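You operate a simulated robot arm through the tools that you are given. There is no shell and no other tool.

Carry out the task below with a simulated robot arm. There is one attempt and no reset: what you move stays moved.

Task
Torque the camera bracket's three bolts to 2 N m in number order.
Fine: set the purple driver first and stand it back in its dock.

It is judged by the outcome, as a careful person would: the job done as asked, and still so three seconds after it is handed in. It fails if anything else is knocked over, pushed out of place, dropped, spilled or broken.

Robot
A 7-joint arm with a two-finger parallel gripper, fixed in place. Base frame: the origin is at the foot of the arm, x ahead of it, y to its left, z up; the work surface is at about z = 750. Lengths are in mm, angles in degrees, forces in N, time in s.
Its first joint turns from -166.0 to 166.0 degrees. Payload 3.43 kg.
Tool frame: the origin (TCP) lies between the finger pads and is the grasp point; the fingertips stand 30 mm ahead of it; z points along the fingers, y is the line along which they close. The gripper opens to 94 mm. The fingers are 28 mm wide and 10 mm thick; the gripper's body (50 by 96 mm) begins 55 mm behind the TCP.
Orientation is that of the tool frame in the base frame, as a unit quaternion [x, y, z, w]. With the fingers straight down and closing along the base's y, the tool's x points along the base's -x, its y along +y and its z along -z.

Tools
- The arm moves only by the tool apply_moves. Its argument "motion" is a list of rows, each an object (a shift or turn left out is 0, a gripper value left out holds the last) with "xyz": the shift along the tool's x, y, z in m, a list of three; "rotation": the turn, a rotation vector about the tool's x, y, z in degrees, a list of three; "fingers": the closure in counts, from 0 (fully open) to 255 (shut). In form: [{"xyz": [tx, ty, tz], "rotation": [ax, ay, az], "fingers": fingers}, ...]. A call has 1 to 20 rows; each row shifts and turns the commanded pose from where the row before left it, along the tool's axes as they then stand. A row lasts 0.2 s, in which the tool goes at most 50 mm and 8.6 degrees; a call with a longer step from one row to the next is refused whole, and so is a gripper value outside its range. Where a pose cannot be reached the arm comes as near as it can. A force on the tool above 40 N (or 10 N above the force at the start of the call, whichever is more), or a blocked arm, ends the call early, and 0.2 s more pass. The fingers move at their own pace (about 45 mm/s each) and stop on an object; they squeeze with about 32 N. The grip force told is the motor's: it shows also when the fingers shut on nothing. Time passes only in rows, and 0.2 s behind the last, so rows that do not move let the fingers close. It gives the time, the measured TCP pose, the force on the tool (base axes), the opening and the grip force at its end, in the units of the frame above (readings bear some noise), with the torque about the TCP (base axes, N m) and any sound that the robot's microphone picked up, and new pictures: "views" is both (left out), scene, wrist or none.
- Cameras (640 x 400 px; columns grow to the right, rows downward): "scene" is fixed at [221.2, -649, 1593.5]; the picture's right is [0.92, -0.40, 0.00], its down [-0.20, -0.46, -0.87] and it looks along [0.34, 0.80, -0.50] (base axes); focal length 354 px, centre (320, 200). "wrist" rides on the gripper at [76, 14, -103] in the tool frame; the picture's right is [-0.18, 0.98, 0.00], its down [-0.75, -0.14, -0.64] and it looks along [-0.63, -0.12, 0.77] (tool axes); focal length 243 px, centre (320, 200). There is no depth. A picture from a camera that has moved, and an enlarged one, comes with that camera's place and axes in the base frame and with its lens.
- enlarge(camera, box): a new picture of the part [left, top, right, bottom] of that camera's present view, enlarged. The clock stands still meanwhile.
- close_job(): hands the job in; it is judged then, once.

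Places have to be worked out from the pictures, the camera data and where the tool is seen. Open the gripper and draw the arm clear of the work before you hand the job in, unless the task says otherwise.

The tools are called after "Request:" by a JSON object that holds its "fn" and its "kwargs". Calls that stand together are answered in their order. apply_moves: Moves the arm, as the interface text tells. Its arguments: {"type":"object","properties":{"motion":{"type":"array","items":{"type":"object","properties":{"xyz":{"type":"array","items":{"type":"number"}},"rotation":{"type":"array","items":{"type":"number"}},"fingers":{"type":"number"}}}},"views":{"type":"string","enum":["both","scene","wrist","none"]}},"required":["motion"]} The other tools are called the same way: enlarge (camera, box) takes an enlarged picture of a part of a camera's view; close_job () hands the job in.

At the start:

```text
time: 0.0
tool_pos: [485.5, 304.9, 1245.5]
ee_rot: [0.0, 1.0, 0.0, 0.0]
wrist_force: [0.8, -0.5, 0.2]
wrist_torque: [0.0, 0.02, 0.01]
opening: 93.8
finger_force: 0.1
```

scene: 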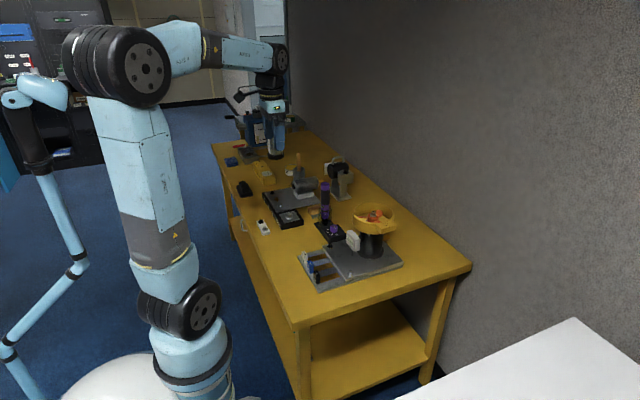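
wrist: 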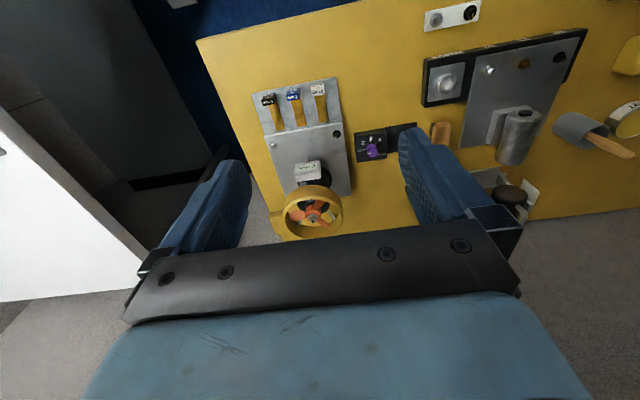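

I'll start by looking closely at the bench from both cameras before moving anything.

Request:
{"fn": "enlarge", "kwargs": {"camera": "scene", "box": [280, 170, 420, 300]}}

Request:
{"fn": "enlarge", "kwargs": {"camera": "scene", "box": [210, 120, 370, 240]}}

Request:
{"fn": "enlarge", "kwargs": {"camera": "wrist", "box": [240, 60, 420, 240]}}

Request:
{"fn": "enlarge", "kwargs": {"camera": "wrist", "box": [400, 0, 640, 220]}}

```text
3.08 times, centred on (350, 235) of scene
camera zoom: at [221.2, -649.0, 1593.5], right [0.92, -0.4, 0.0], down [-0.2, -0.46, -0.87], along [0.34, 0.8, -0.5], focal length 1089 px, centre (228, 92)
```

zoom: 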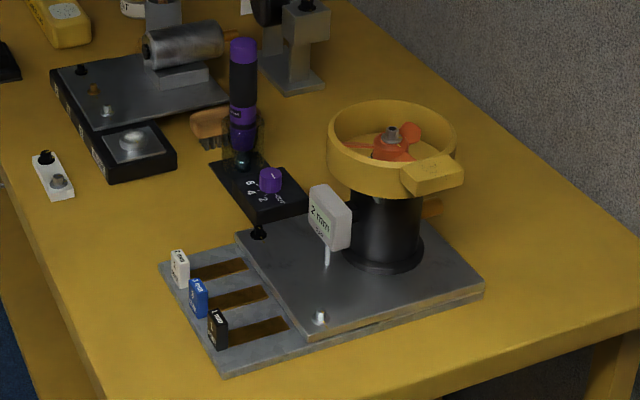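

```text
3.33 times, centred on (290, 180) of scene
camera zoom: at [221.2, -649.0, 1593.5], right [0.92, -0.4, 0.0], down [-0.2, -0.46, -0.87], along [0.34, 0.8, -0.5], focal length 1180 px, centre (420, 267)
```

zoom: 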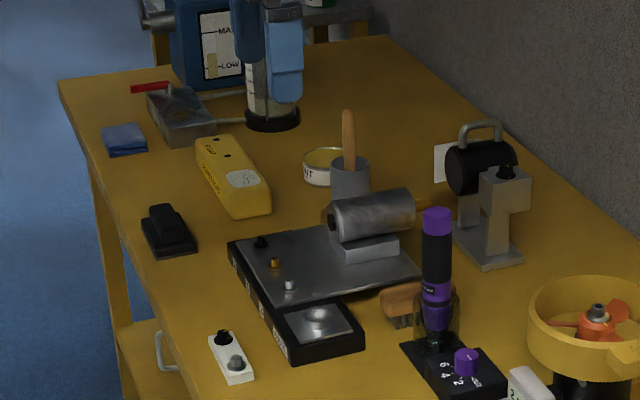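

```text
2.22 times, centred on (330, 150) of wrist
camera zoom: at [410.1, 319.8, 1348.7], right [0.18, 0.98, 0.0], down [0.75, -0.14, 0.64], along [0.63, -0.12, -0.77], focal length 539 px, centre (298, 311)
```

zoom: 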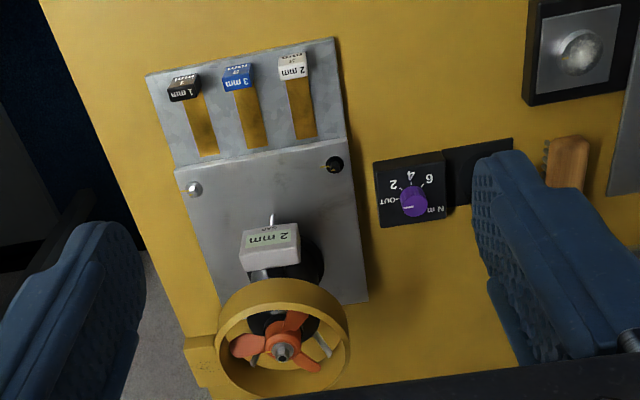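

```text
1.82 times, centred on (520, 110) of wrist
camera zoom: at [410.1, 319.8, 1348.7], right [0.18, 0.98, 0.0], down [0.75, -0.14, 0.64], along [0.63, -0.12, -0.77], focal length 441 px, centre (-44, 364)
```

zoom: 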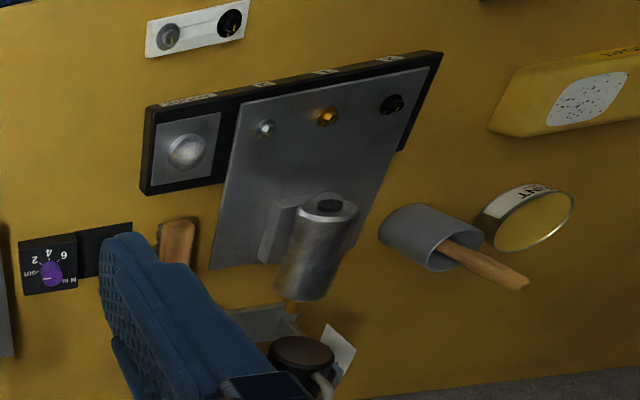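

The wrist and scene views put the purple dial near (730, 395) and the driver standing near (720, 470), with its top at about z = 960. I'll move in high and off to one side so the camera can read the dial, the dock and the bracket.

Request:
{"fn": "apply_moves", "kwargs": {"motion": [{"xyz": [-0.013, 0.016, 0.036]}, {"xyz": [-0.013, 0.016, 0.036]}, {"xyz": [-0.013, 0.016, 0.036]}, {"xyz": [-0.013, 0.016, 0.036]}, {"xyz": [-0.013, 0.016, 0.036]}, {"xyz": [0, 0, 0]}, {"xyz": [0, 0, 0]}], "views": "both"}}

```text
time: 1.6
tool_pos: [549.1, 385.4, 1062.6]
ee_rot: [0.0, 1.0, 0.0, 0.0]
wrist_force: [0.5, 0.8, -0.1]
wrist_torque: [-0.03, 0.0, 0.0]
opening: 94.1
finger_force: 0.0
camera wrist: at [474.6, 400.1, 1167.0], right [0.18, 0.98, 0.0], down [0.75, -0.14, 0.64], along [0.63, -0.12, -0.77], focal length 243 px, centre (320, 200)
```

scene: 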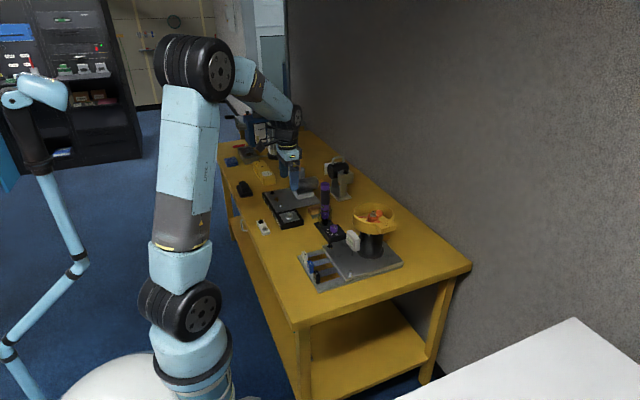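
wrist: 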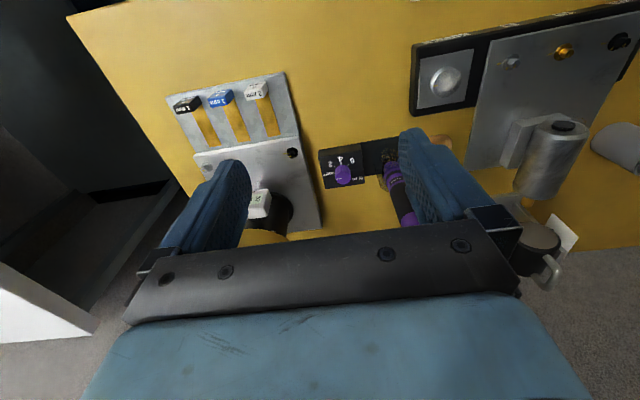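

Request:
{"fn": "enlarge", "kwargs": {"camera": "wrist", "box": [300, 120, 430, 230]}}

Request:
{"fn": "enlarge", "kwargs": {"camera": "wrist", "box": [400, 0, 640, 150]}}

Request:
{"fn": "enlarge", "kwargs": {"camera": "scene", "box": [255, 175, 365, 245]}}

```text
3.64 times, centred on (365, 175) of wrist
camera zoom: at [474.6, 400.1, 1167.0], right [0.18, 0.98, 0.0], down [0.75, -0.14, 0.64], along [0.63, -0.12, -0.77], focal length 882 px, centre (156, 291)
```

zoom: 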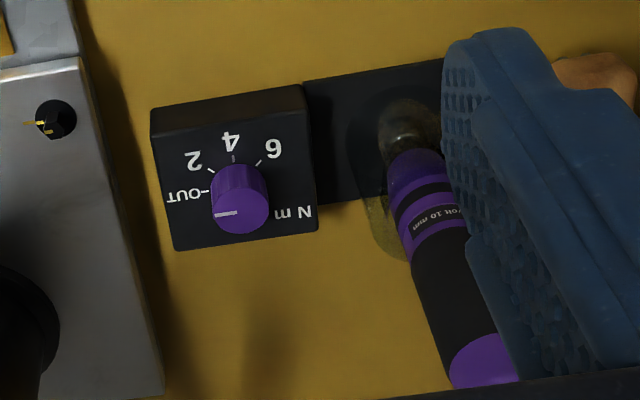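

```text
2.67 times, centred on (520, 75) of wrist
camera zoom: at [474.6, 400.1, 1167.0], right [0.18, 0.98, 0.0], down [0.75, -0.14, 0.64], along [0.63, -0.12, -0.77], focal length 647 px, centre (-213, 533)
```

zoom: 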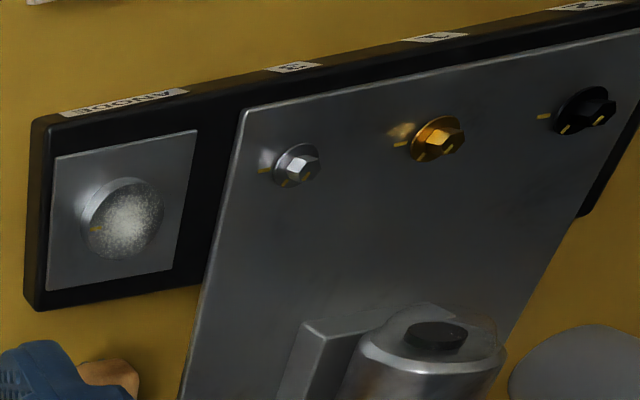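

```text
5.71 times, centred on (310, 210) of scene
camera zoom: at [221.2, -649.0, 1593.5], right [0.92, -0.4, 0.0], down [-0.2, -0.46, -0.87], along [0.34, 0.8, -0.5], focal length 2023 px, centre (377, 143)
```

zoom: 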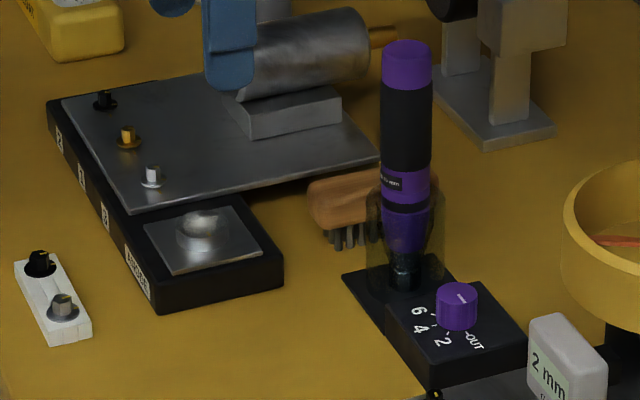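

The dial has OUT/2/4/6 N m marks and its pointer is on OUT. The bracket edge shows number labels, and the order looks like 3, 1, 2. I'll move over beside the bracket to read those labels and see the bolts close up.

Request:
{"fn": "apply_moves", "kwargs": {"motion": [{"xyz": [0.0115, 0.043, 0.006]}, {"xyz": [0.0115, 0.043, 0.006]}, {"xyz": [0.0115, 0.043, 0.006]}, {"xyz": [0.0115, 0.043, 0.006]}, {"xyz": [0.0115, 0.043, 0.006]}, {"xyz": [0.0115, 0.043, 0.006]}, {"xyz": [0.0115, 0.043, 0.006]}, {"xyz": [0.0115, 0.043, 0.006]}, {"xyz": [0, 0, 0]}, {"xyz": [0, 0, 0]}], "views": "both"}}

```text
time: 3.8
tool_pos: [460.1, 728.1, 1018.3]
ee_rot: [0.0, 1.0, 0.0, 0.0]
wrist_force: [-0.2, -0.8, 0.9]
wrist_torque: [-0.02, 0.03, 0.03]
opening: 93.9
finger_force: 0.0
camera wrist: at [384.7, 742.7, 1121.9], right [0.18, 0.98, 0.0], down [0.75, -0.14, 0.64], along [0.63, -0.12, -0.77], focal length 243 px, centre (320, 200)
```

scene: 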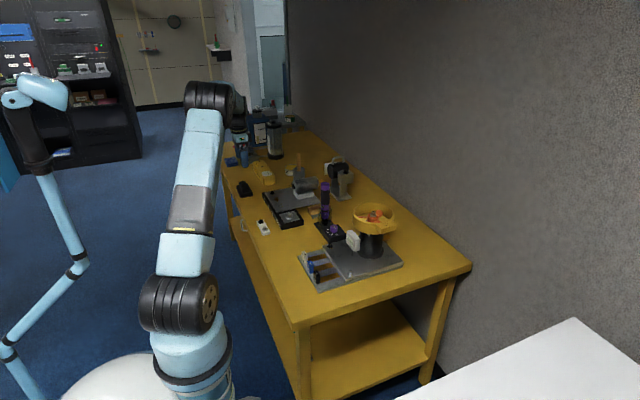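
wrist: 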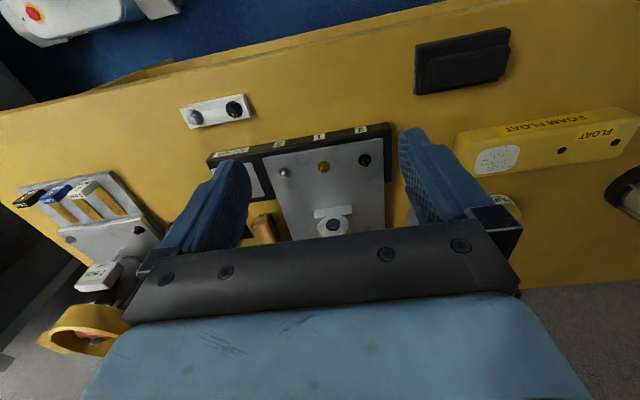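

Request:
{"fn": "enlarge", "kwargs": {"camera": "wrist", "box": [200, 110, 400, 235]}}

Request:
{"fn": "enlarge", "kwargs": {"camera": "wrist", "box": [260, 115, 390, 180]}}

Request:
{"fn": "enlarge", "kwargs": {"camera": "scene", "box": [280, 170, 370, 245]}}

Request:
{"fn": "enlarge", "kwargs": {"camera": "scene", "box": [310, 175, 350, 205]}}

```text
3.20 times, centred on (300, 172) of wrist
camera zoom: at [384.7, 742.7, 1121.9], right [0.18, 0.98, 0.0], down [0.75, -0.14, 0.64], along [0.63, -0.12, -0.77], focal length 776 px, centre (384, 288)
```

zoom: 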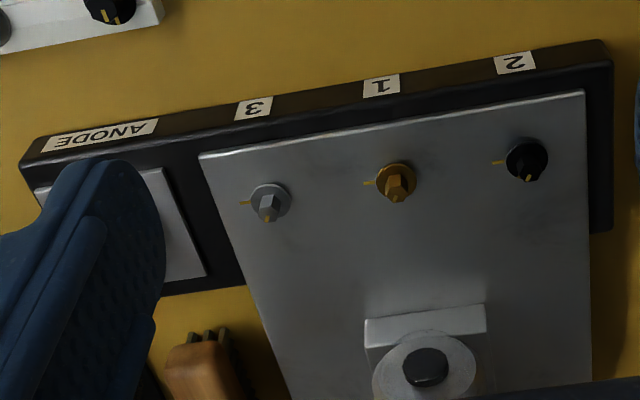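

```text
4.92 times, centred on (325, 148) of wrist
camera zoom: at [384.7, 742.7, 1121.9], right [0.18, 0.98, 0.0], down [0.75, -0.14, 0.64], along [0.63, -0.12, -0.77], focal length 1194 px, centre (295, 458)
```

zoom: 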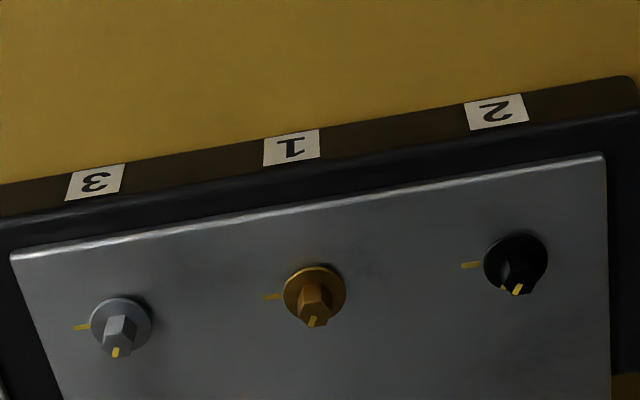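

```text
5.33 times, centred on (325, 208) of scene
camera zoom: at [221.2, -649.0, 1593.5], right [0.92, -0.4, 0.0], down [-0.2, -0.46, -0.87], along [0.34, 0.8, -0.5], focal length 1888 px, centre (293, 160)
```

zoom: 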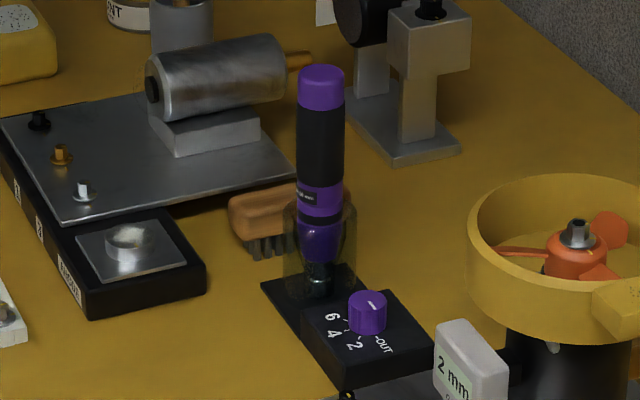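

```text
13.33 times, centred on (330, 190) of scene
camera zoom: at [221.2, -649.0, 1593.5], right [0.92, -0.4, 0.0], down [-0.2, -0.46, -0.87], along [0.34, 0.8, -0.5], focal length 4720 px, centre (187, 333)
```

zoom: 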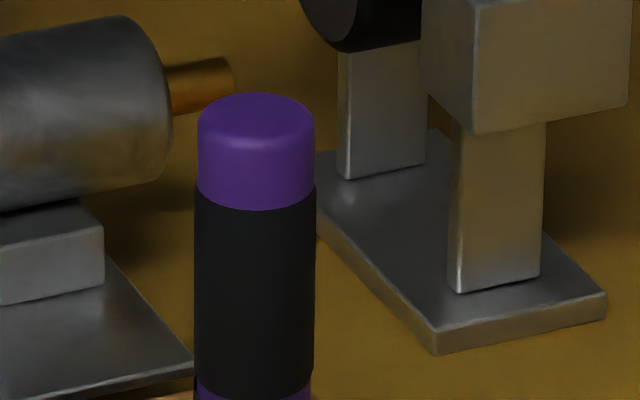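

The labels are clear: gold is bolt 1, black is bolt 2 and silver is bolt 3. They sit near (591, 711), (592, 776.5) and (591, 646), with the plate at z ≈ 787. Bolt 2 is close to the arm's reach limit, so I'll test that pose and some wrist turning in free air before touching anything.

Request:
{"fn": "apply_moves", "kwargs": {"motion": [{"xyz": [-0.033, 0.012, 0.0]}, {"xyz": [-0.033, 0.012, 0.0]}, {"xyz": [-0.033, 0.012, 0.0]}, {"xyz": [-0.033, 0.012, 0.0]}, {"xyz": [0, 0, 0.03]}, {"xyz": [0, 0, 0.03]}, {"xyz": [0, 0, 0]}, {"xyz": [0, 0, 0]}], "views": "both"}}

```text
time: 5.6
tool_pos: [590.5, 778.6, 959.6]
ee_rot: [0.0, 1.0, 0.0, 0.0]
wrist_force: [-0.1, -0.5, 0.2]
wrist_torque: [-0.01, 0.01, 0.02]
opening: 94.1
finger_force: 0.0
camera wrist: at [515.3, 791.8, 1063.0], right [0.18, 0.98, 0.0], down [0.75, -0.14, 0.64], along [0.63, -0.12, -0.77], focal length 243 px, centre (320, 200)
```

scene: 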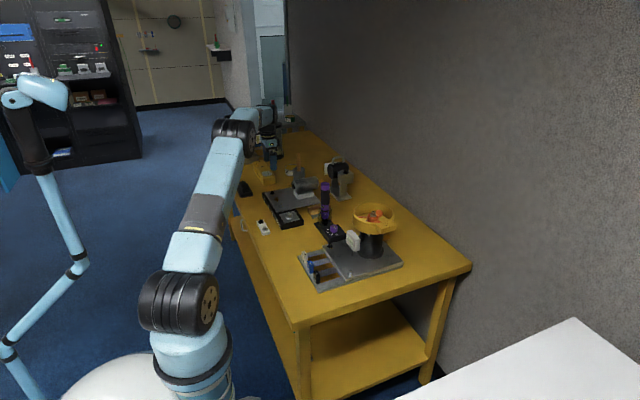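
wrist: 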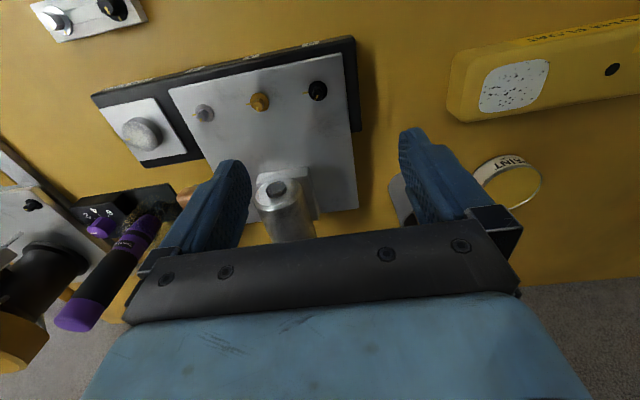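

This pose is reachable with exact orientation. Next I'll test how far the wrist yaws in the negative direction, since I'll wind up that way before turning clockwise.

Request:
{"fn": "apply_moves", "kwargs": {"motion": [{"rotation": [0, 0, -8.5]}, {"rotation": [0, 0, -8.5]}, {"rotation": [0, 0, -8.5]}, {"rotation": [0, 0, -8.5]}, {"rotation": [0, 0, -8.5]}, {"rotation": [0, 0, -8.5]}, {"rotation": [0, 0, -8.5]}, {"rotation": [0, 0, -8.5]}, {"rotation": [0, 0, -8.5]}, {"rotation": [0, 0, -8.5]}, {"rotation": [0, 0, -8.5]}, {"rotation": [0, 0, -8.5]}, {"rotation": [0, 0, -8.5]}, {"rotation": [0, 0, -8.5]}, {"rotation": [0, 0, 0]}, {"rotation": [0, 0, 0]}], "views": "wrist"}}

```text
time: 9.0
tool_pos: [591.3, 777.1, 957.0]
ee_rot: [0.862, -0.506, 0.0, 0.0]
wrist_force: [0.1, 0.2, -0.2]
wrist_torque: [0.03, 0.0, 0.02]
opening: 93.7
finger_force: 0.1
camera wrist: at [616.0, 703.4, 1060.5], right [-0.95, -0.32, 0.0], down [-0.24, 0.73, 0.64], along [-0.2, 0.61, -0.77], focal length 243 px, centre (320, 200)
```

wrist: 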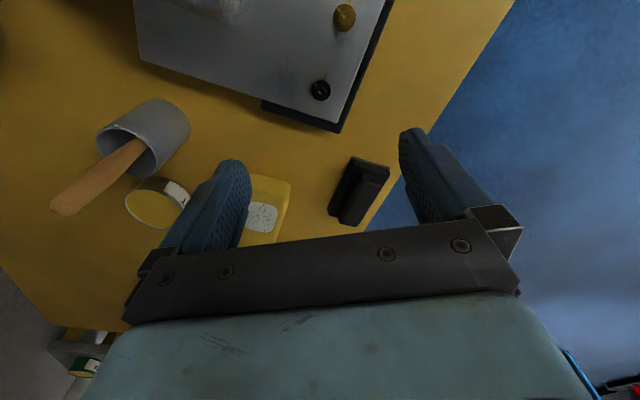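

The wrist yaws freely to -119°. I'll rise and travel over to directly above the dial, keeping well above the driver's top and with the camera on the side away from the driver.

Request:
{"fn": "apply_moves", "kwargs": {"motion": [{"xyz": [0, 0, -0.049]}, {"xyz": [0, 0, -0.049]}, {"xyz": [0.0449, 0.0071, 0]}, {"xyz": [0.0449, 0.0071, 0]}, {"xyz": [0.0449, 0.0071, 0]}, {"xyz": [0.0449, 0.0071, 0]}, {"xyz": [0.0449, 0.0071, 0]}, {"xyz": [0.0449, 0.0071, 0]}, {"xyz": [0.0449, 0.0071, 0]}, {"xyz": [0.0449, 0.0071, 0]}, {"xyz": [0.0449, 0.0071, 0]}, {"rotation": [0, 0, 6.5]}, {"rotation": [0, 0, 0]}, {"rotation": [0, 0, 0]}], "views": "both"}}

```text
time: 12.0
tool_pos: [729.5, 391.6, 1056.6]
ee_rot: [0.831, -0.556, 0.0, 0.0]
wrist_force: [-0.3, -0.1, 0.4]
wrist_torque: [-0.01, 0.0, 0.02]
opening: 94.1
finger_force: 0.0
camera wrist: at [746.1, 315.4, 1160.1], right [-0.98, -0.21, 0.0], down [-0.16, 0.75, 0.64], along [-0.13, 0.63, -0.77], focal length 243 px, centre (320, 200)
```

scene: 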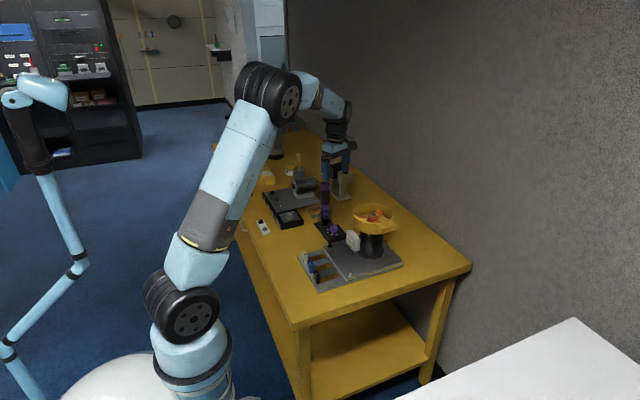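
wrist: 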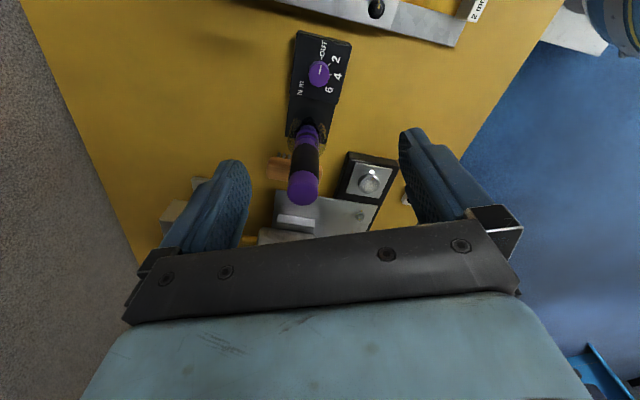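

Request:
{"fn": "enlarge", "kwargs": {"camera": "wrist", "box": [270, 20, 370, 100]}}

Request:
{"fn": "enlarge", "kwargs": {"camera": "wrist", "box": [260, 100, 360, 220]}}

Request:
{"fn": "enlarge", "kwargs": {"camera": "scene", "box": [305, 170, 365, 245]}}

```text
5.00 times, centred on (320, 60) of wrist
camera zoom: at [746.1, 315.4, 1160.1], right [-0.98, -0.21, 0.0], down [-0.16, 0.75, 0.64], along [-0.13, 0.63, -0.77], focal length 1213 px, centre (320, 900)
```

zoom: 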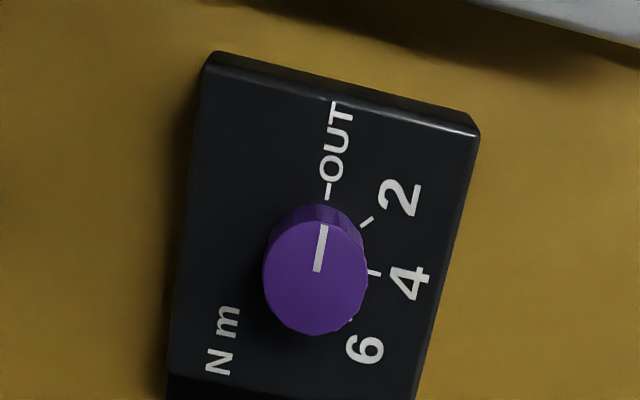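

```text
3.33 times, centred on (310, 160) of wrist
camera zoom: at [746.1, 315.4, 1160.1], right [-0.98, -0.21, 0.0], down [-0.16, 0.75, 0.64], along [-0.13, 0.63, -0.77], focal length 809 px, centre (353, 333)
```

zoom: 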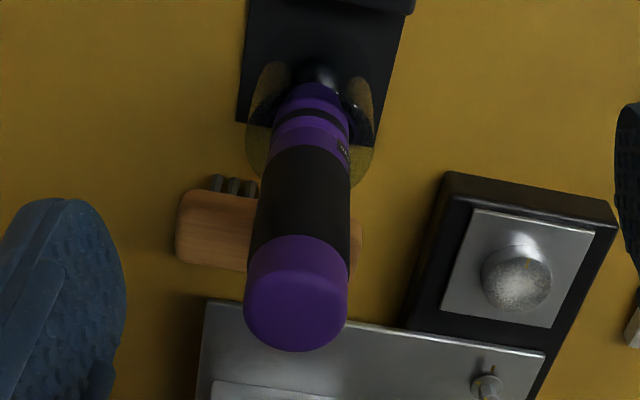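

```text
5.33 times, centred on (335, 208) of scene
camera zoom: at [221.2, -649.0, 1593.5], right [0.92, -0.4, 0.0], down [-0.2, -0.46, -0.87], along [0.34, 0.8, -0.5], focal length 1888 px, centre (240, 160)
```

zoom: 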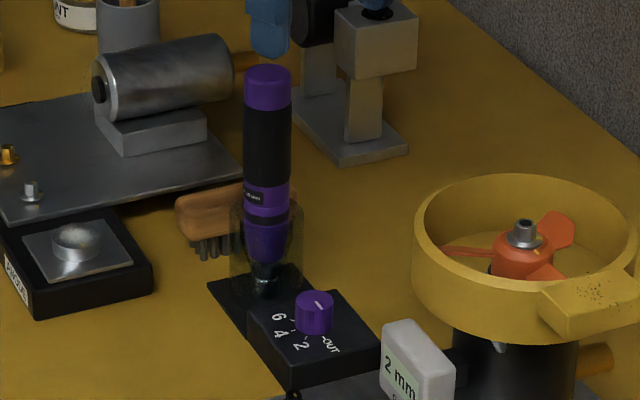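

The knob's top centre works out at (730.6, 394.7, 805), about 27 mm across. The driver axis is near (730, 477), and the "2" tick is 45° clockwise from OUT. I'll part-close the fingers and come down part way to check alignment.

Request:
{"fn": "apply_moves", "kwargs": {"motion": [{"xyz": [-0.0024, -0.0022, 0.0], "fingers": 100}, {"xyz": [0, 0, 0.046]}, {"xyz": [0, 0, 0.046]}, {"xyz": [0, 0, 0.046]}, {"xyz": [0, 0, 0.046]}, {"xyz": [0, 0, 0]}, {"xyz": [0, 0, 0]}], "views": "both"}}

```text
time: 13.6
tool_pos: [732.0, 393.5, 870.8]
ee_rot: [0.831, -0.556, -0.001, 0.0]
wrist_force: [-0.2, 0.4, 0.1]
wrist_torque: [0.0, 0.01, 0.03]
opening: 57.0
finger_force: 0.1
camera wrist: at [748.5, 317.3, 974.6], right [-0.98, -0.21, 0.0], down [-0.16, 0.75, 0.64], along [-0.13, 0.63, -0.77], focal length 243 px, centre (320, 200)
```

scene: 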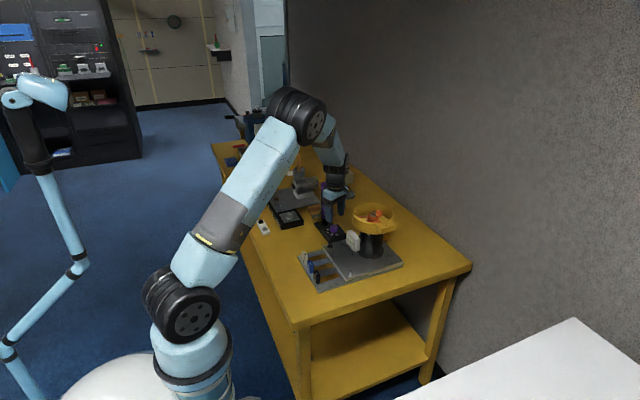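
wrist: 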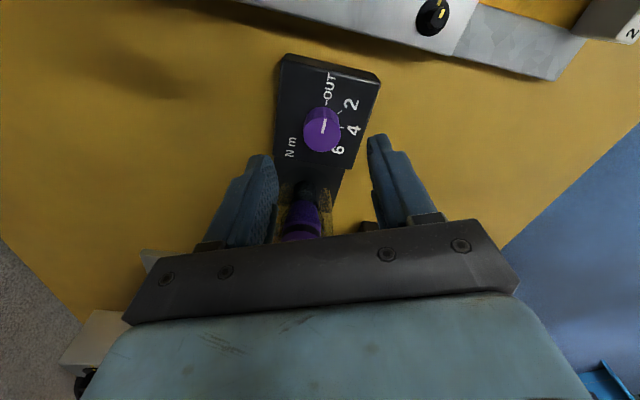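

Request:
{"fn": "enlarge", "kwargs": {"camera": "wrist", "box": [250, 40, 400, 180]}}

Request:
{"fn": "enlarge", "kwargs": {"camera": "scene", "box": [300, 170, 380, 250]}}

```text
2.86 times, centred on (325, 110) of wrist
camera zoom: at [748.5, 317.3, 974.6], right [-0.98, -0.21, 0.0], down [-0.16, 0.75, 0.64], along [-0.13, 0.63, -0.77], focal length 693 px, centre (306, 457)
```

zoom: 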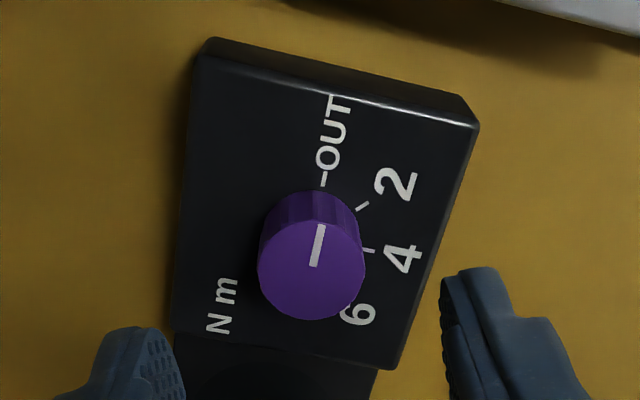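

```text
5.00 times, centred on (340, 210) of scene
camera zoom: at [221.2, -649.0, 1593.5], right [0.92, -0.4, 0.0], down [-0.2, -0.46, -0.87], along [0.34, 0.8, -0.5], focal length 1770 px, centre (220, 150)
```

zoom: 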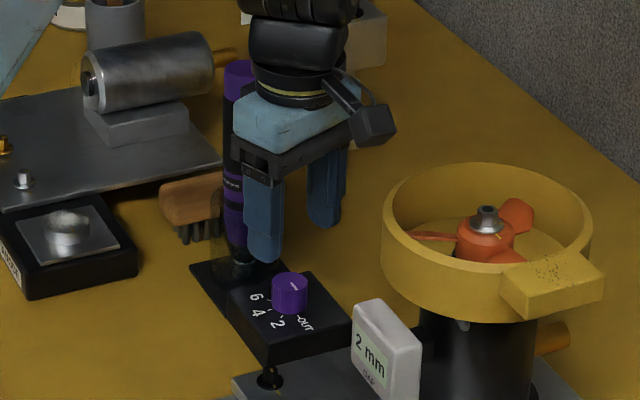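

The knob top is at z ≈ 804.5 and the dock top at about 781. The knob sits 1.3 mm to one side of the tool axis. I'll correct that and lower until the fingertips are around z = 788, beside the knob.

Request:
{"fn": "apply_moves", "kwargs": {"motion": [{"xyz": [0, 0.0013, 0.02]}, {"xyz": [0, 0, 0.02]}, {"xyz": [0, 0, 0.0125]}, {"xyz": [0, 0, 0]}, {"xyz": [0, 0, 0]}], "views": "both"}}

```text
time: 14.8
tool_pos: [731.9, 394.9, 819.9]
ee_rot: [0.832, -0.555, 0.001, 0.0]
wrist_force: [0.2, 0.7, 0.0]
wrist_torque: [-0.03, -0.03, 0.01]
opening: 57.2
finger_force: 0.0
camera wrist: at [748.7, 318.7, 923.1], right [-0.98, -0.21, 0.0], down [-0.16, 0.75, 0.64], along [-0.13, 0.63, -0.77], focal length 243 px, centre (320, 200)
```

scene: 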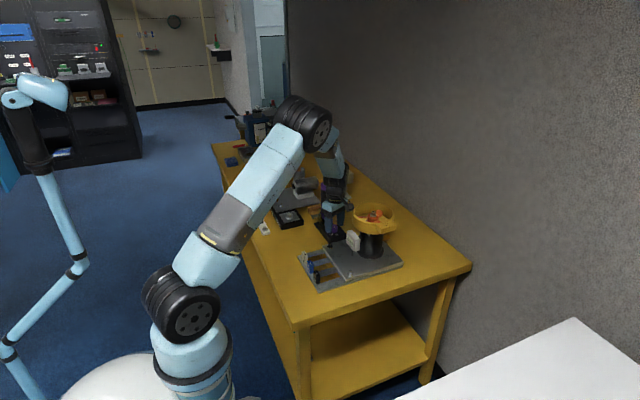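
wrist: 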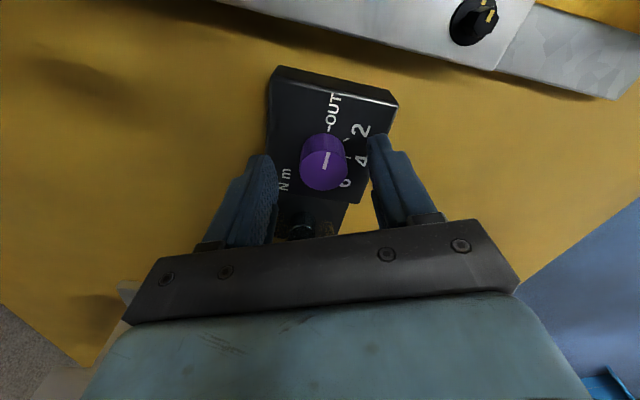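

Request:
{"fn": "enlarge", "kwargs": {"camera": "wrist", "box": [260, 110, 390, 210]}}

Request:
{"fn": "enlarge", "kwargs": {"camera": "scene", "box": [300, 180, 380, 250]}}

```text
4.00 times, centred on (325, 160) of wrist
camera zoom: at [748.7, 318.7, 923.1], right [-0.98, -0.21, 0.0], down [-0.16, 0.75, 0.64], along [-0.13, 0.63, -0.77], focal length 970 px, centre (300, 360)
```

zoom: 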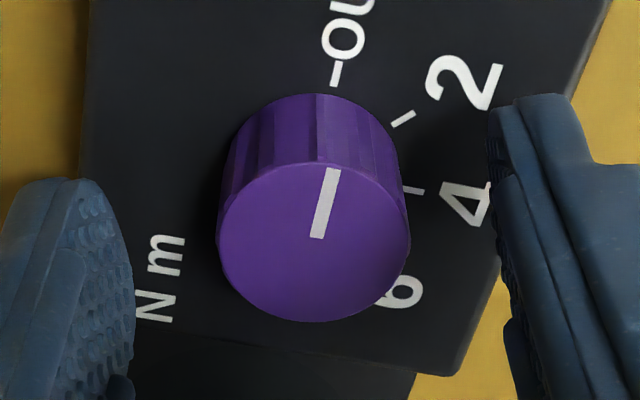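

```text
5.71 times, centred on (340, 215) of scene
camera zoom: at [221.2, -649.0, 1593.5], right [0.92, -0.4, 0.0], down [-0.2, -0.46, -0.87], along [0.34, 0.8, -0.5], focal length 2023 px, centre (206, 114)
```

zoom: 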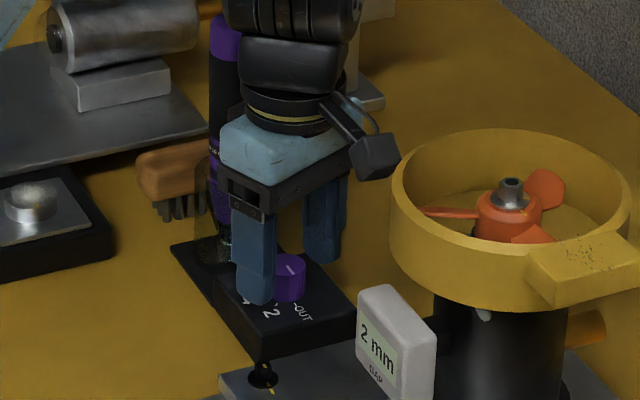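

The knob still sits about 1.6 mm toward tool +y. I'll shift to it and close on the knob with no motion, watching the side force.

Request:
{"fn": "apply_moves", "kwargs": {"motion": [{"xyz": [0, 0.0016, 0.0]}, {"xyz": [0, 0, 0], "fingers": 255}, {"xyz": [0, 0, 0]}, {"xyz": [0, 0, 0]}, {"xyz": [0, 0, 0]}], "views": "both"}}

```text
time: 16.0
tool_pos: [730.5, 393.7, 818.9]
ee_rot: [0.831, -0.556, -0.001, 0.001]
wrist_force: [-8.7, -5.5, 0.1]
wrist_torque: [-0.07, -0.12, -0.04]
opening: 27.2
finger_force: 44.9
camera wrist: at [746.9, 319.1, 922.7], right [-0.98, -0.21, 0.0], down [-0.16, 0.75, 0.64], along [-0.13, 0.63, -0.77], focal length 243 px, centre (320, 200)
```

scene: 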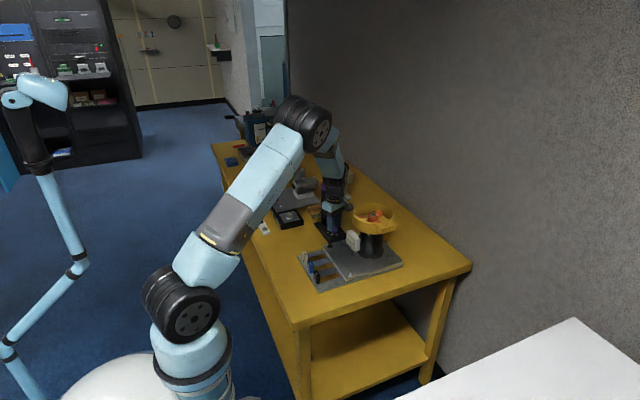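
wrist: 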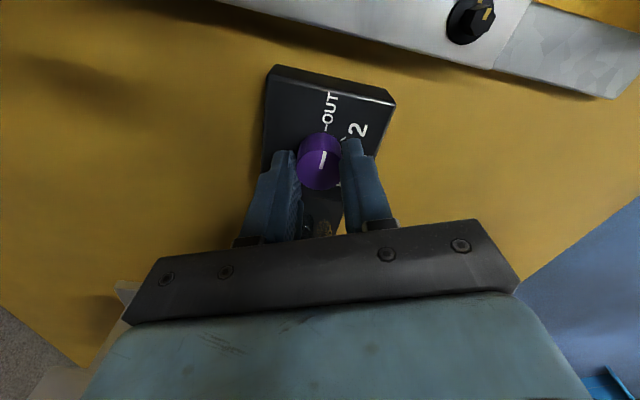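

The knob is gripped at 27 mm with about 10 N of side force. I'll ease 0.8 mm that way to relieve it, then make a small first turn clockwise.

Request:
{"fn": "apply_moves", "kwargs": {"motion": [{"xyz": [0, 0.0008, 0.0]}, {"rotation": [0, 0, 5]}, {"rotation": [0, 0, 5]}, {"rotation": [0, 0, 0]}], "views": "wrist"}}

```text
time: 17.0
tool_pos: [730.9, 395.6, 819.4]
ee_rot: [0.779, -0.627, 0.001, -0.001]
wrist_force: [12.0, 2.2, 1.8]
wrist_torque: [-0.78, -0.15, 0.01]
opening: 27.5
finger_force: 44.5
camera wrist: at [733.0, 317.2, 922.6], right [-1.0, -0.03, 0.0], down [-0.02, 0.77, 0.64], along [-0.02, 0.64, -0.77], focal length 243 px, centre (320, 200)
```

wrist: 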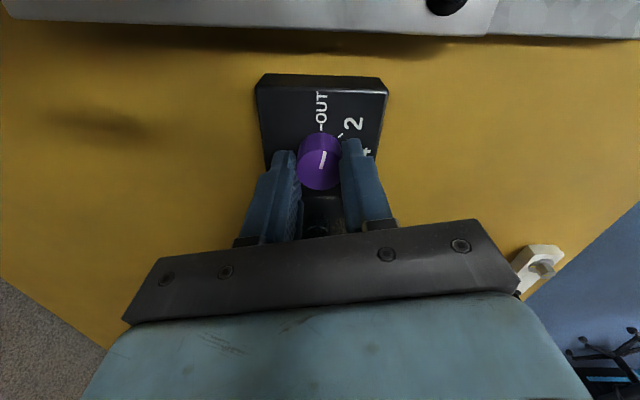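

The knob turns with the fingers and the pointer has left OUT, but there's now a 12 N push the other way. I'll back off 0.4 mm and keep turning.

Request:
{"fn": "apply_moves", "kwargs": {"motion": [{"xyz": [0, -0.0004, 0.0]}, {"rotation": [0, 0, 5]}, {"rotation": [0, 0, 5]}, {"rotation": [0, 0, 5]}, {"rotation": [0, 0, 0]}], "views": "wrist"}}

```text
time: 18.2
tool_pos: [729.3, 394.3, 818.3]
ee_rot: [-0.691, 0.723, 0.0, 0.0]
wrist_force: [9.7, 0.9, 12.2]
wrist_torque: [0.02, -0.02, -0.03]
opening: 27.5
finger_force: 44.8
camera wrist: at [712.9, 319.3, 922.7], right [-0.97, 0.23, 0.0], down [0.17, 0.75, 0.64], along [0.15, 0.63, -0.77], focal length 243 px, centre (320, 200)
```

wrist: 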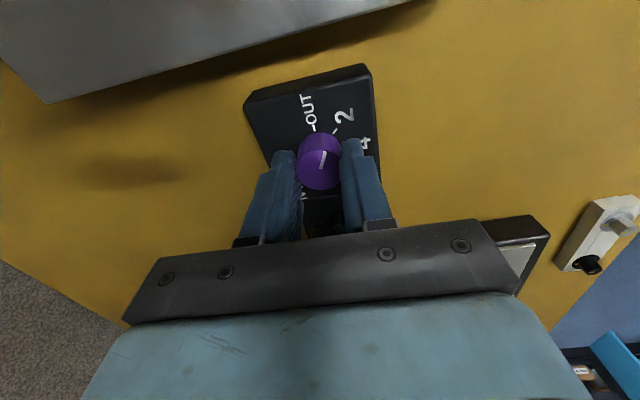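

I've turned 25° so far and the pointer is midway to 2. Forces are modest, so I'll turn the remaining 20° and look.

Request:
{"fn": "apply_moves", "kwargs": {"motion": [{"xyz": [0, -0.0002, 0.0]}, {"rotation": [0, 0, 5]}, {"rotation": [0, 0, 5]}, {"rotation": [0, 0, 5]}, {"rotation": [0, 0, 5]}, {"rotation": [0, 0, 0]}, {"rotation": [0, 0, 0]}], "views": "both"}}

Request:
{"fn": "enlarge", "kwargs": {"camera": "wrist", "box": [230, 40, 410, 200]}}

```text
time: 19.8
tool_pos: [730.0, 395.0, 819.6]
ee_rot: [-0.555, 0.832, -0.001, 0.0]
wrist_force: [17.7, -1.4, 11.2]
wrist_torque: [0.37, -1.02, -0.01]
opening: 27.3
finger_force: 45.1
camera wrist: at [687.9, 329.9, 922.6], right [-0.84, 0.55, 0.0], down [0.42, 0.64, 0.64], along [0.35, 0.54, -0.77], focal length 243 px, centre (320, 200)
```

scene: 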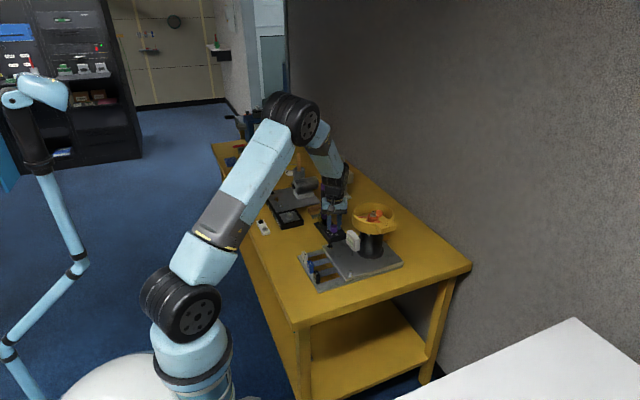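
wrist: 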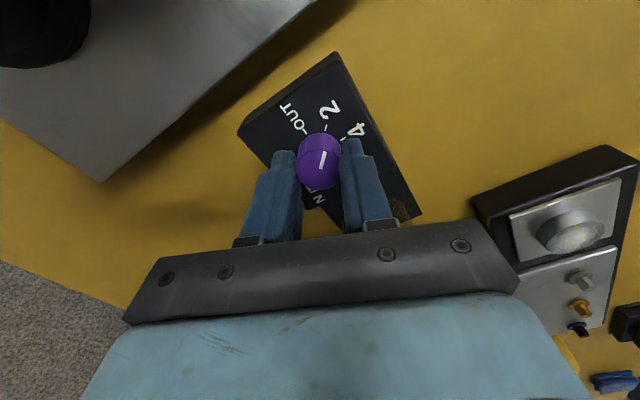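

```text
2.50 times, centred on (320, 120) of wrist
camera zoom: at [687.9, 329.9, 922.6], right [-0.84, 0.55, 0.0], down [0.42, 0.64, 0.64], along [0.35, 0.54, -0.77], focal length 606 px, centre (320, 400)
```

zoom: 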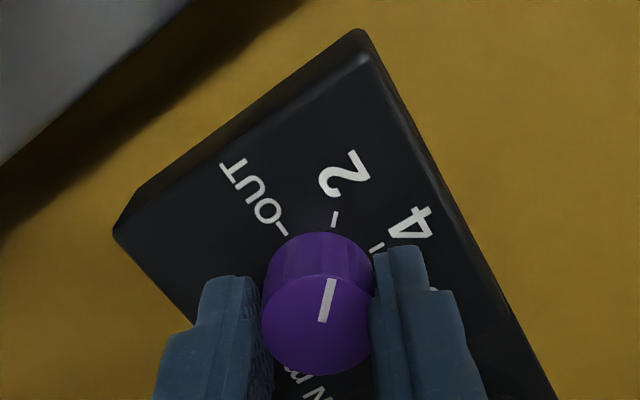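

The pointer now lines up with the 2 tick. I'll release the knob, lift clear, and check that it stayed there.

Request:
{"fn": "apply_moves", "kwargs": {"motion": [{"xyz": [0, 0, 0], "fingers": 100}, {"xyz": [0, 0, 0]}, {"xyz": [0, 0, 0]}, {"xyz": [0, 0, -0.03]}, {"xyz": [0, 0, -0.03]}, {"xyz": [0, 0, 0]}], "views": "both"}}

Request:
{"fn": "enlarge", "kwargs": {"camera": "wrist", "box": [230, 20, 410, 180]}}

Request:
{"fn": "enlarge", "kwargs": {"camera": "scene", "box": [300, 180, 380, 250]}}

```text
time: 21.2
tool_pos: [728.1, 393.5, 880.3]
ee_rot: [-0.556, 0.831, 0.0, 0.0]
wrist_force: [-0.5, 0.2, 0.5]
wrist_torque: [0.0, 0.0, -0.01]
opening: 57.3
finger_force: 0.1
camera wrist: at [687.0, 329.7, 983.2], right [-0.84, 0.55, 0.0], down [0.42, 0.64, 0.64], along [0.35, 0.54, -0.77], focal length 243 px, centre (320, 200)
```

scene: 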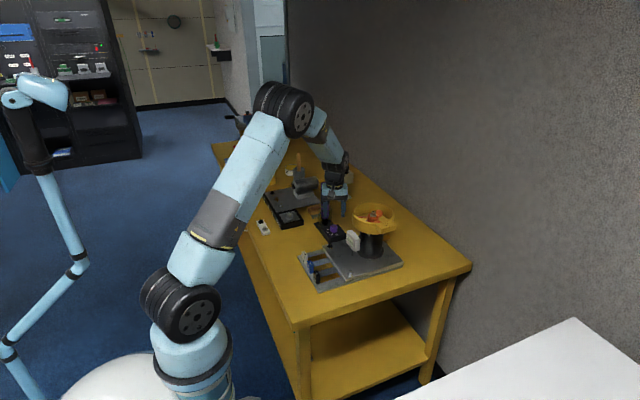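
wrist: 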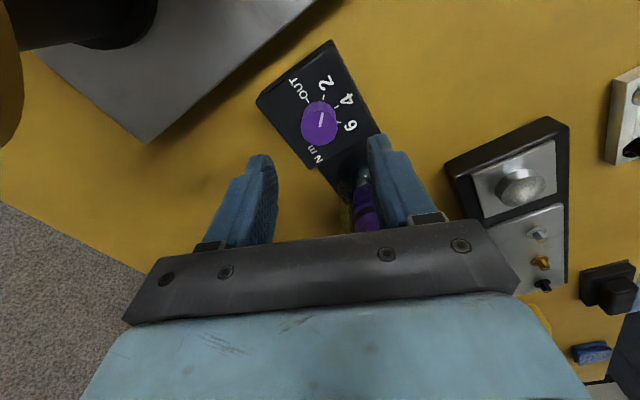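

```text
2.50 times, centred on (320, 100) of wrist
camera zoom: at [687.0, 329.7, 983.2], right [-0.84, 0.55, 0.0], down [0.42, 0.64, 0.64], along [0.35, 0.54, -0.77], focal length 606 px, centre (320, 450)
```

zoom: 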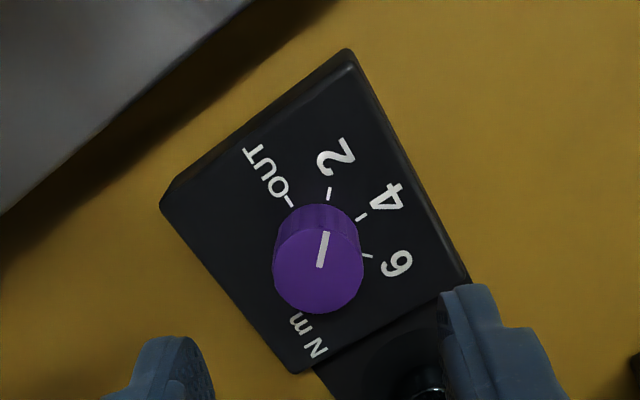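

```text
5.71 times, centred on (340, 215) of scene
camera zoom: at [221.2, -649.0, 1593.5], right [0.92, -0.4, 0.0], down [-0.2, -0.46, -0.87], along [0.34, 0.8, -0.5], focal length 2023 px, centre (206, 114)
```

zoom: 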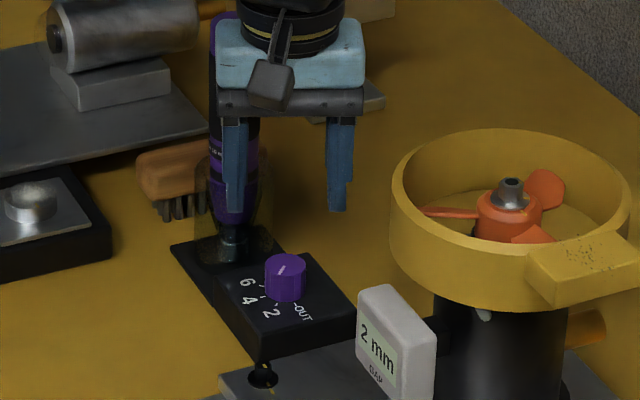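

The dial is set on 2 and the dock hasn't moved. Now I'll rise above the driver and centre over its axis, near (730, 477), to see its cap and the sleeve.

Request:
{"fn": "apply_moves", "kwargs": {"motion": [{"xyz": [0, 0, -0.047], "fingers": 0}, {"xyz": [0, 0, -0.047]}, {"xyz": [0, 0, -0.047]}, {"xyz": [-0.039, 0.015, 0]}, {"xyz": [-0.039, 0.015, 0]}, {"xyz": [0, 0, 0]}, {"xyz": [0, 0, 0]}], "views": "both"}}

Request:
{"fn": "enlarge", "kwargs": {"camera": "wrist", "box": [230, 60, 410, 240]}}

Request:
{"fn": "enlarge", "kwargs": {"camera": "scene", "box": [300, 165, 370, 245]}}

```text
time: 22.8
tool_pos: [731.6, 479.8, 1017.8]
ee_rot: [-0.556, 0.831, 0.0, 0.0]
wrist_force: [-0.5, 0.9, 0.7]
wrist_torque: [0.0, -0.02, 0.02]
opening: 94.1
finger_force: 0.0
camera wrist: at [689.8, 416.5, 1121.4], right [-0.84, 0.55, 0.0], down [0.42, 0.64, 0.64], along [0.35, 0.54, -0.77], focal length 243 px, centre (320, 200)
```

scene: 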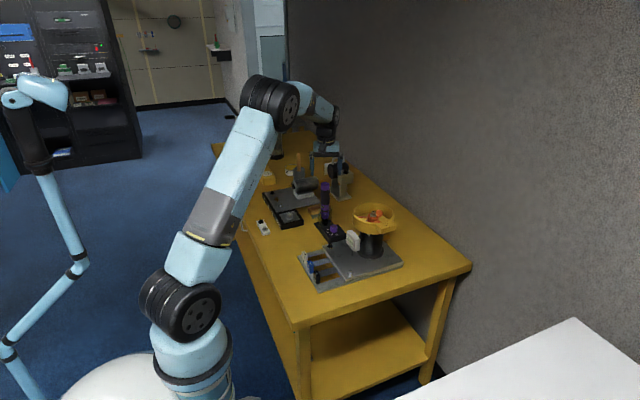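
wrist: 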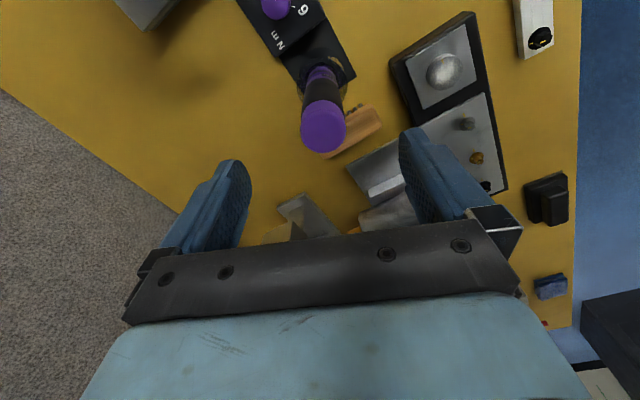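

```text
2.22 times, centred on (320, 150) of wrist
camera zoom: at [689.8, 416.5, 1121.4], right [-0.84, 0.55, 0.0], down [0.42, 0.64, 0.64], along [0.35, 0.54, -0.77], focal length 539 px, centre (320, 311)
```

zoom: 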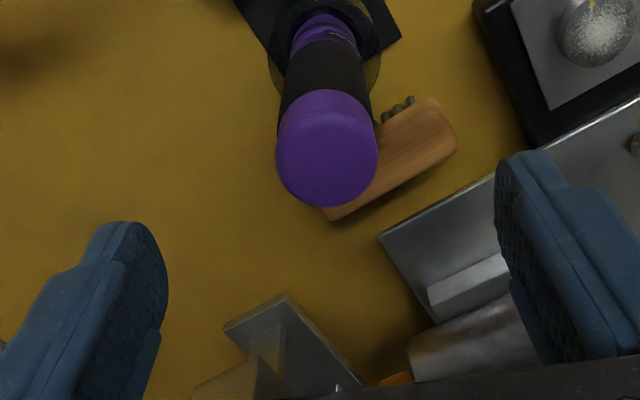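

```text
5.00 times, centred on (335, 205) of scene
camera zoom: at [221.2, -649.0, 1593.5], right [0.92, -0.4, 0.0], down [-0.2, -0.46, -0.87], along [0.34, 0.8, -0.5], focal length 1770 px, centre (245, 175)
```

zoom: 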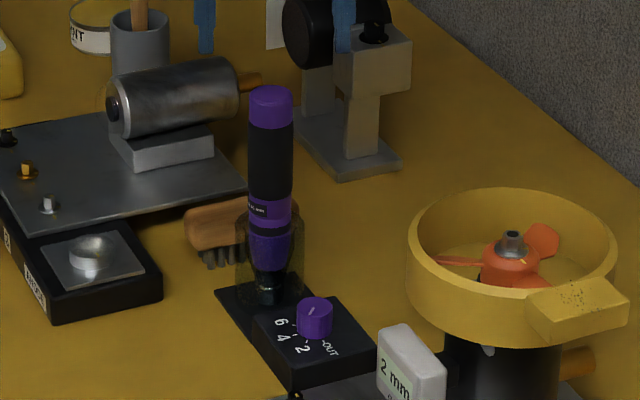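

The driver cap is about 34 mm across with its top near z = 952, and its axis is at about (728.5, 478). I'll centre over it and lower half way, with the fingers straddling the cap.

Request:
{"fn": "apply_moves", "kwargs": {"motion": [{"xyz": [0.0025, 0.0022, 0]}, {"xyz": [0, 0, 0.03]}, {"xyz": [0, 0, 0.03]}, {"xyz": [0, 0, 0]}, {"xyz": [0, 0, 0]}], "views": "both"}}

Request:
{"fn": "enlarge", "kwargs": {"camera": "wrist", "box": [200, 60, 440, 240]}}

Request:
{"fn": "enlarge", "kwargs": {"camera": "scene", "box": [300, 165, 370, 245]}}

```text
time: 24.0
tool_pos: [730.2, 475.5, 961.8]
ee_rot: [-0.556, 0.831, 0.0, 0.001]
wrist_force: [-0.2, 0.1, 0.3]
wrist_torque: [0.01, -0.01, -0.02]
opening: 94.1
finger_force: 0.0
camera wrist: at [688.8, 411.8, 1065.0], right [-0.84, 0.55, 0.0], down [0.42, 0.64, 0.64], along [0.35, 0.54, -0.77], focal length 243 px, centre (320, 200)
```

scene: 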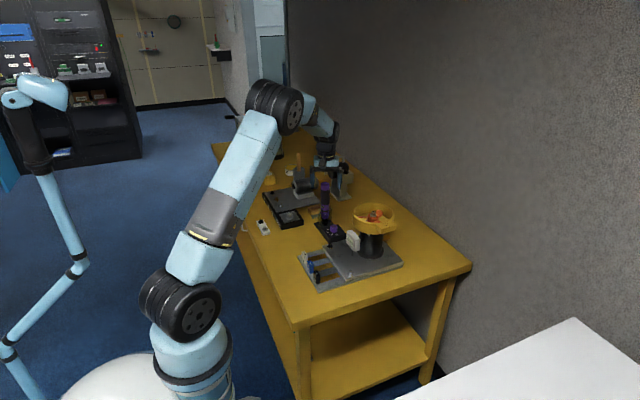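
wrist: 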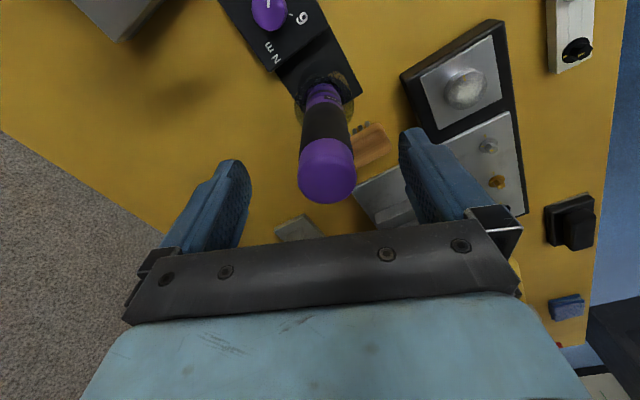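

```text
2.22 times, centred on (320, 150) of wrist
camera zoom: at [688.8, 411.8, 1065.0], right [-0.84, 0.55, 0.0], down [0.42, 0.64, 0.64], along [0.35, 0.54, -0.77], focal length 539 px, centre (320, 311)
```

zoom: 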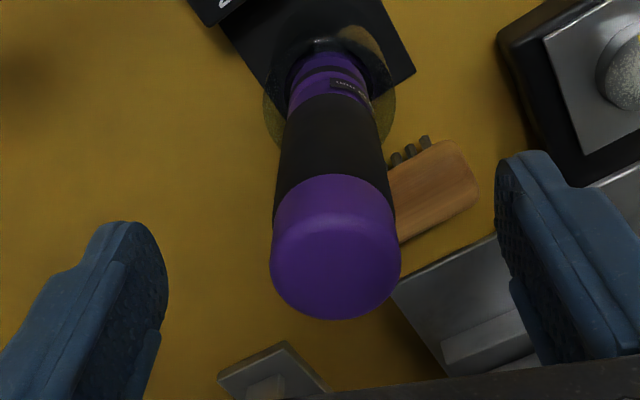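

```text
5.00 times, centred on (335, 205) of scene
camera zoom: at [221.2, -649.0, 1593.5], right [0.92, -0.4, 0.0], down [-0.2, -0.46, -0.87], along [0.34, 0.8, -0.5], focal length 1770 px, centre (245, 175)
```

zoom: 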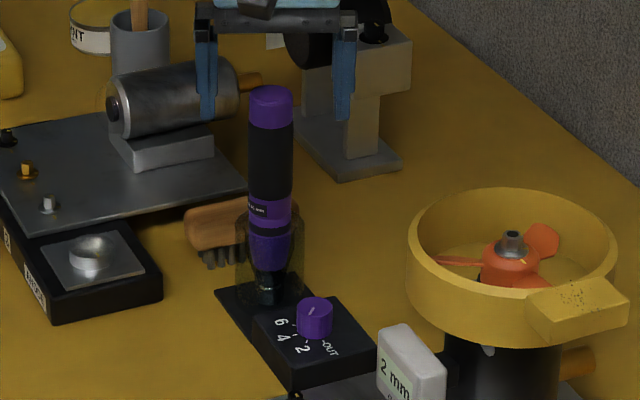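

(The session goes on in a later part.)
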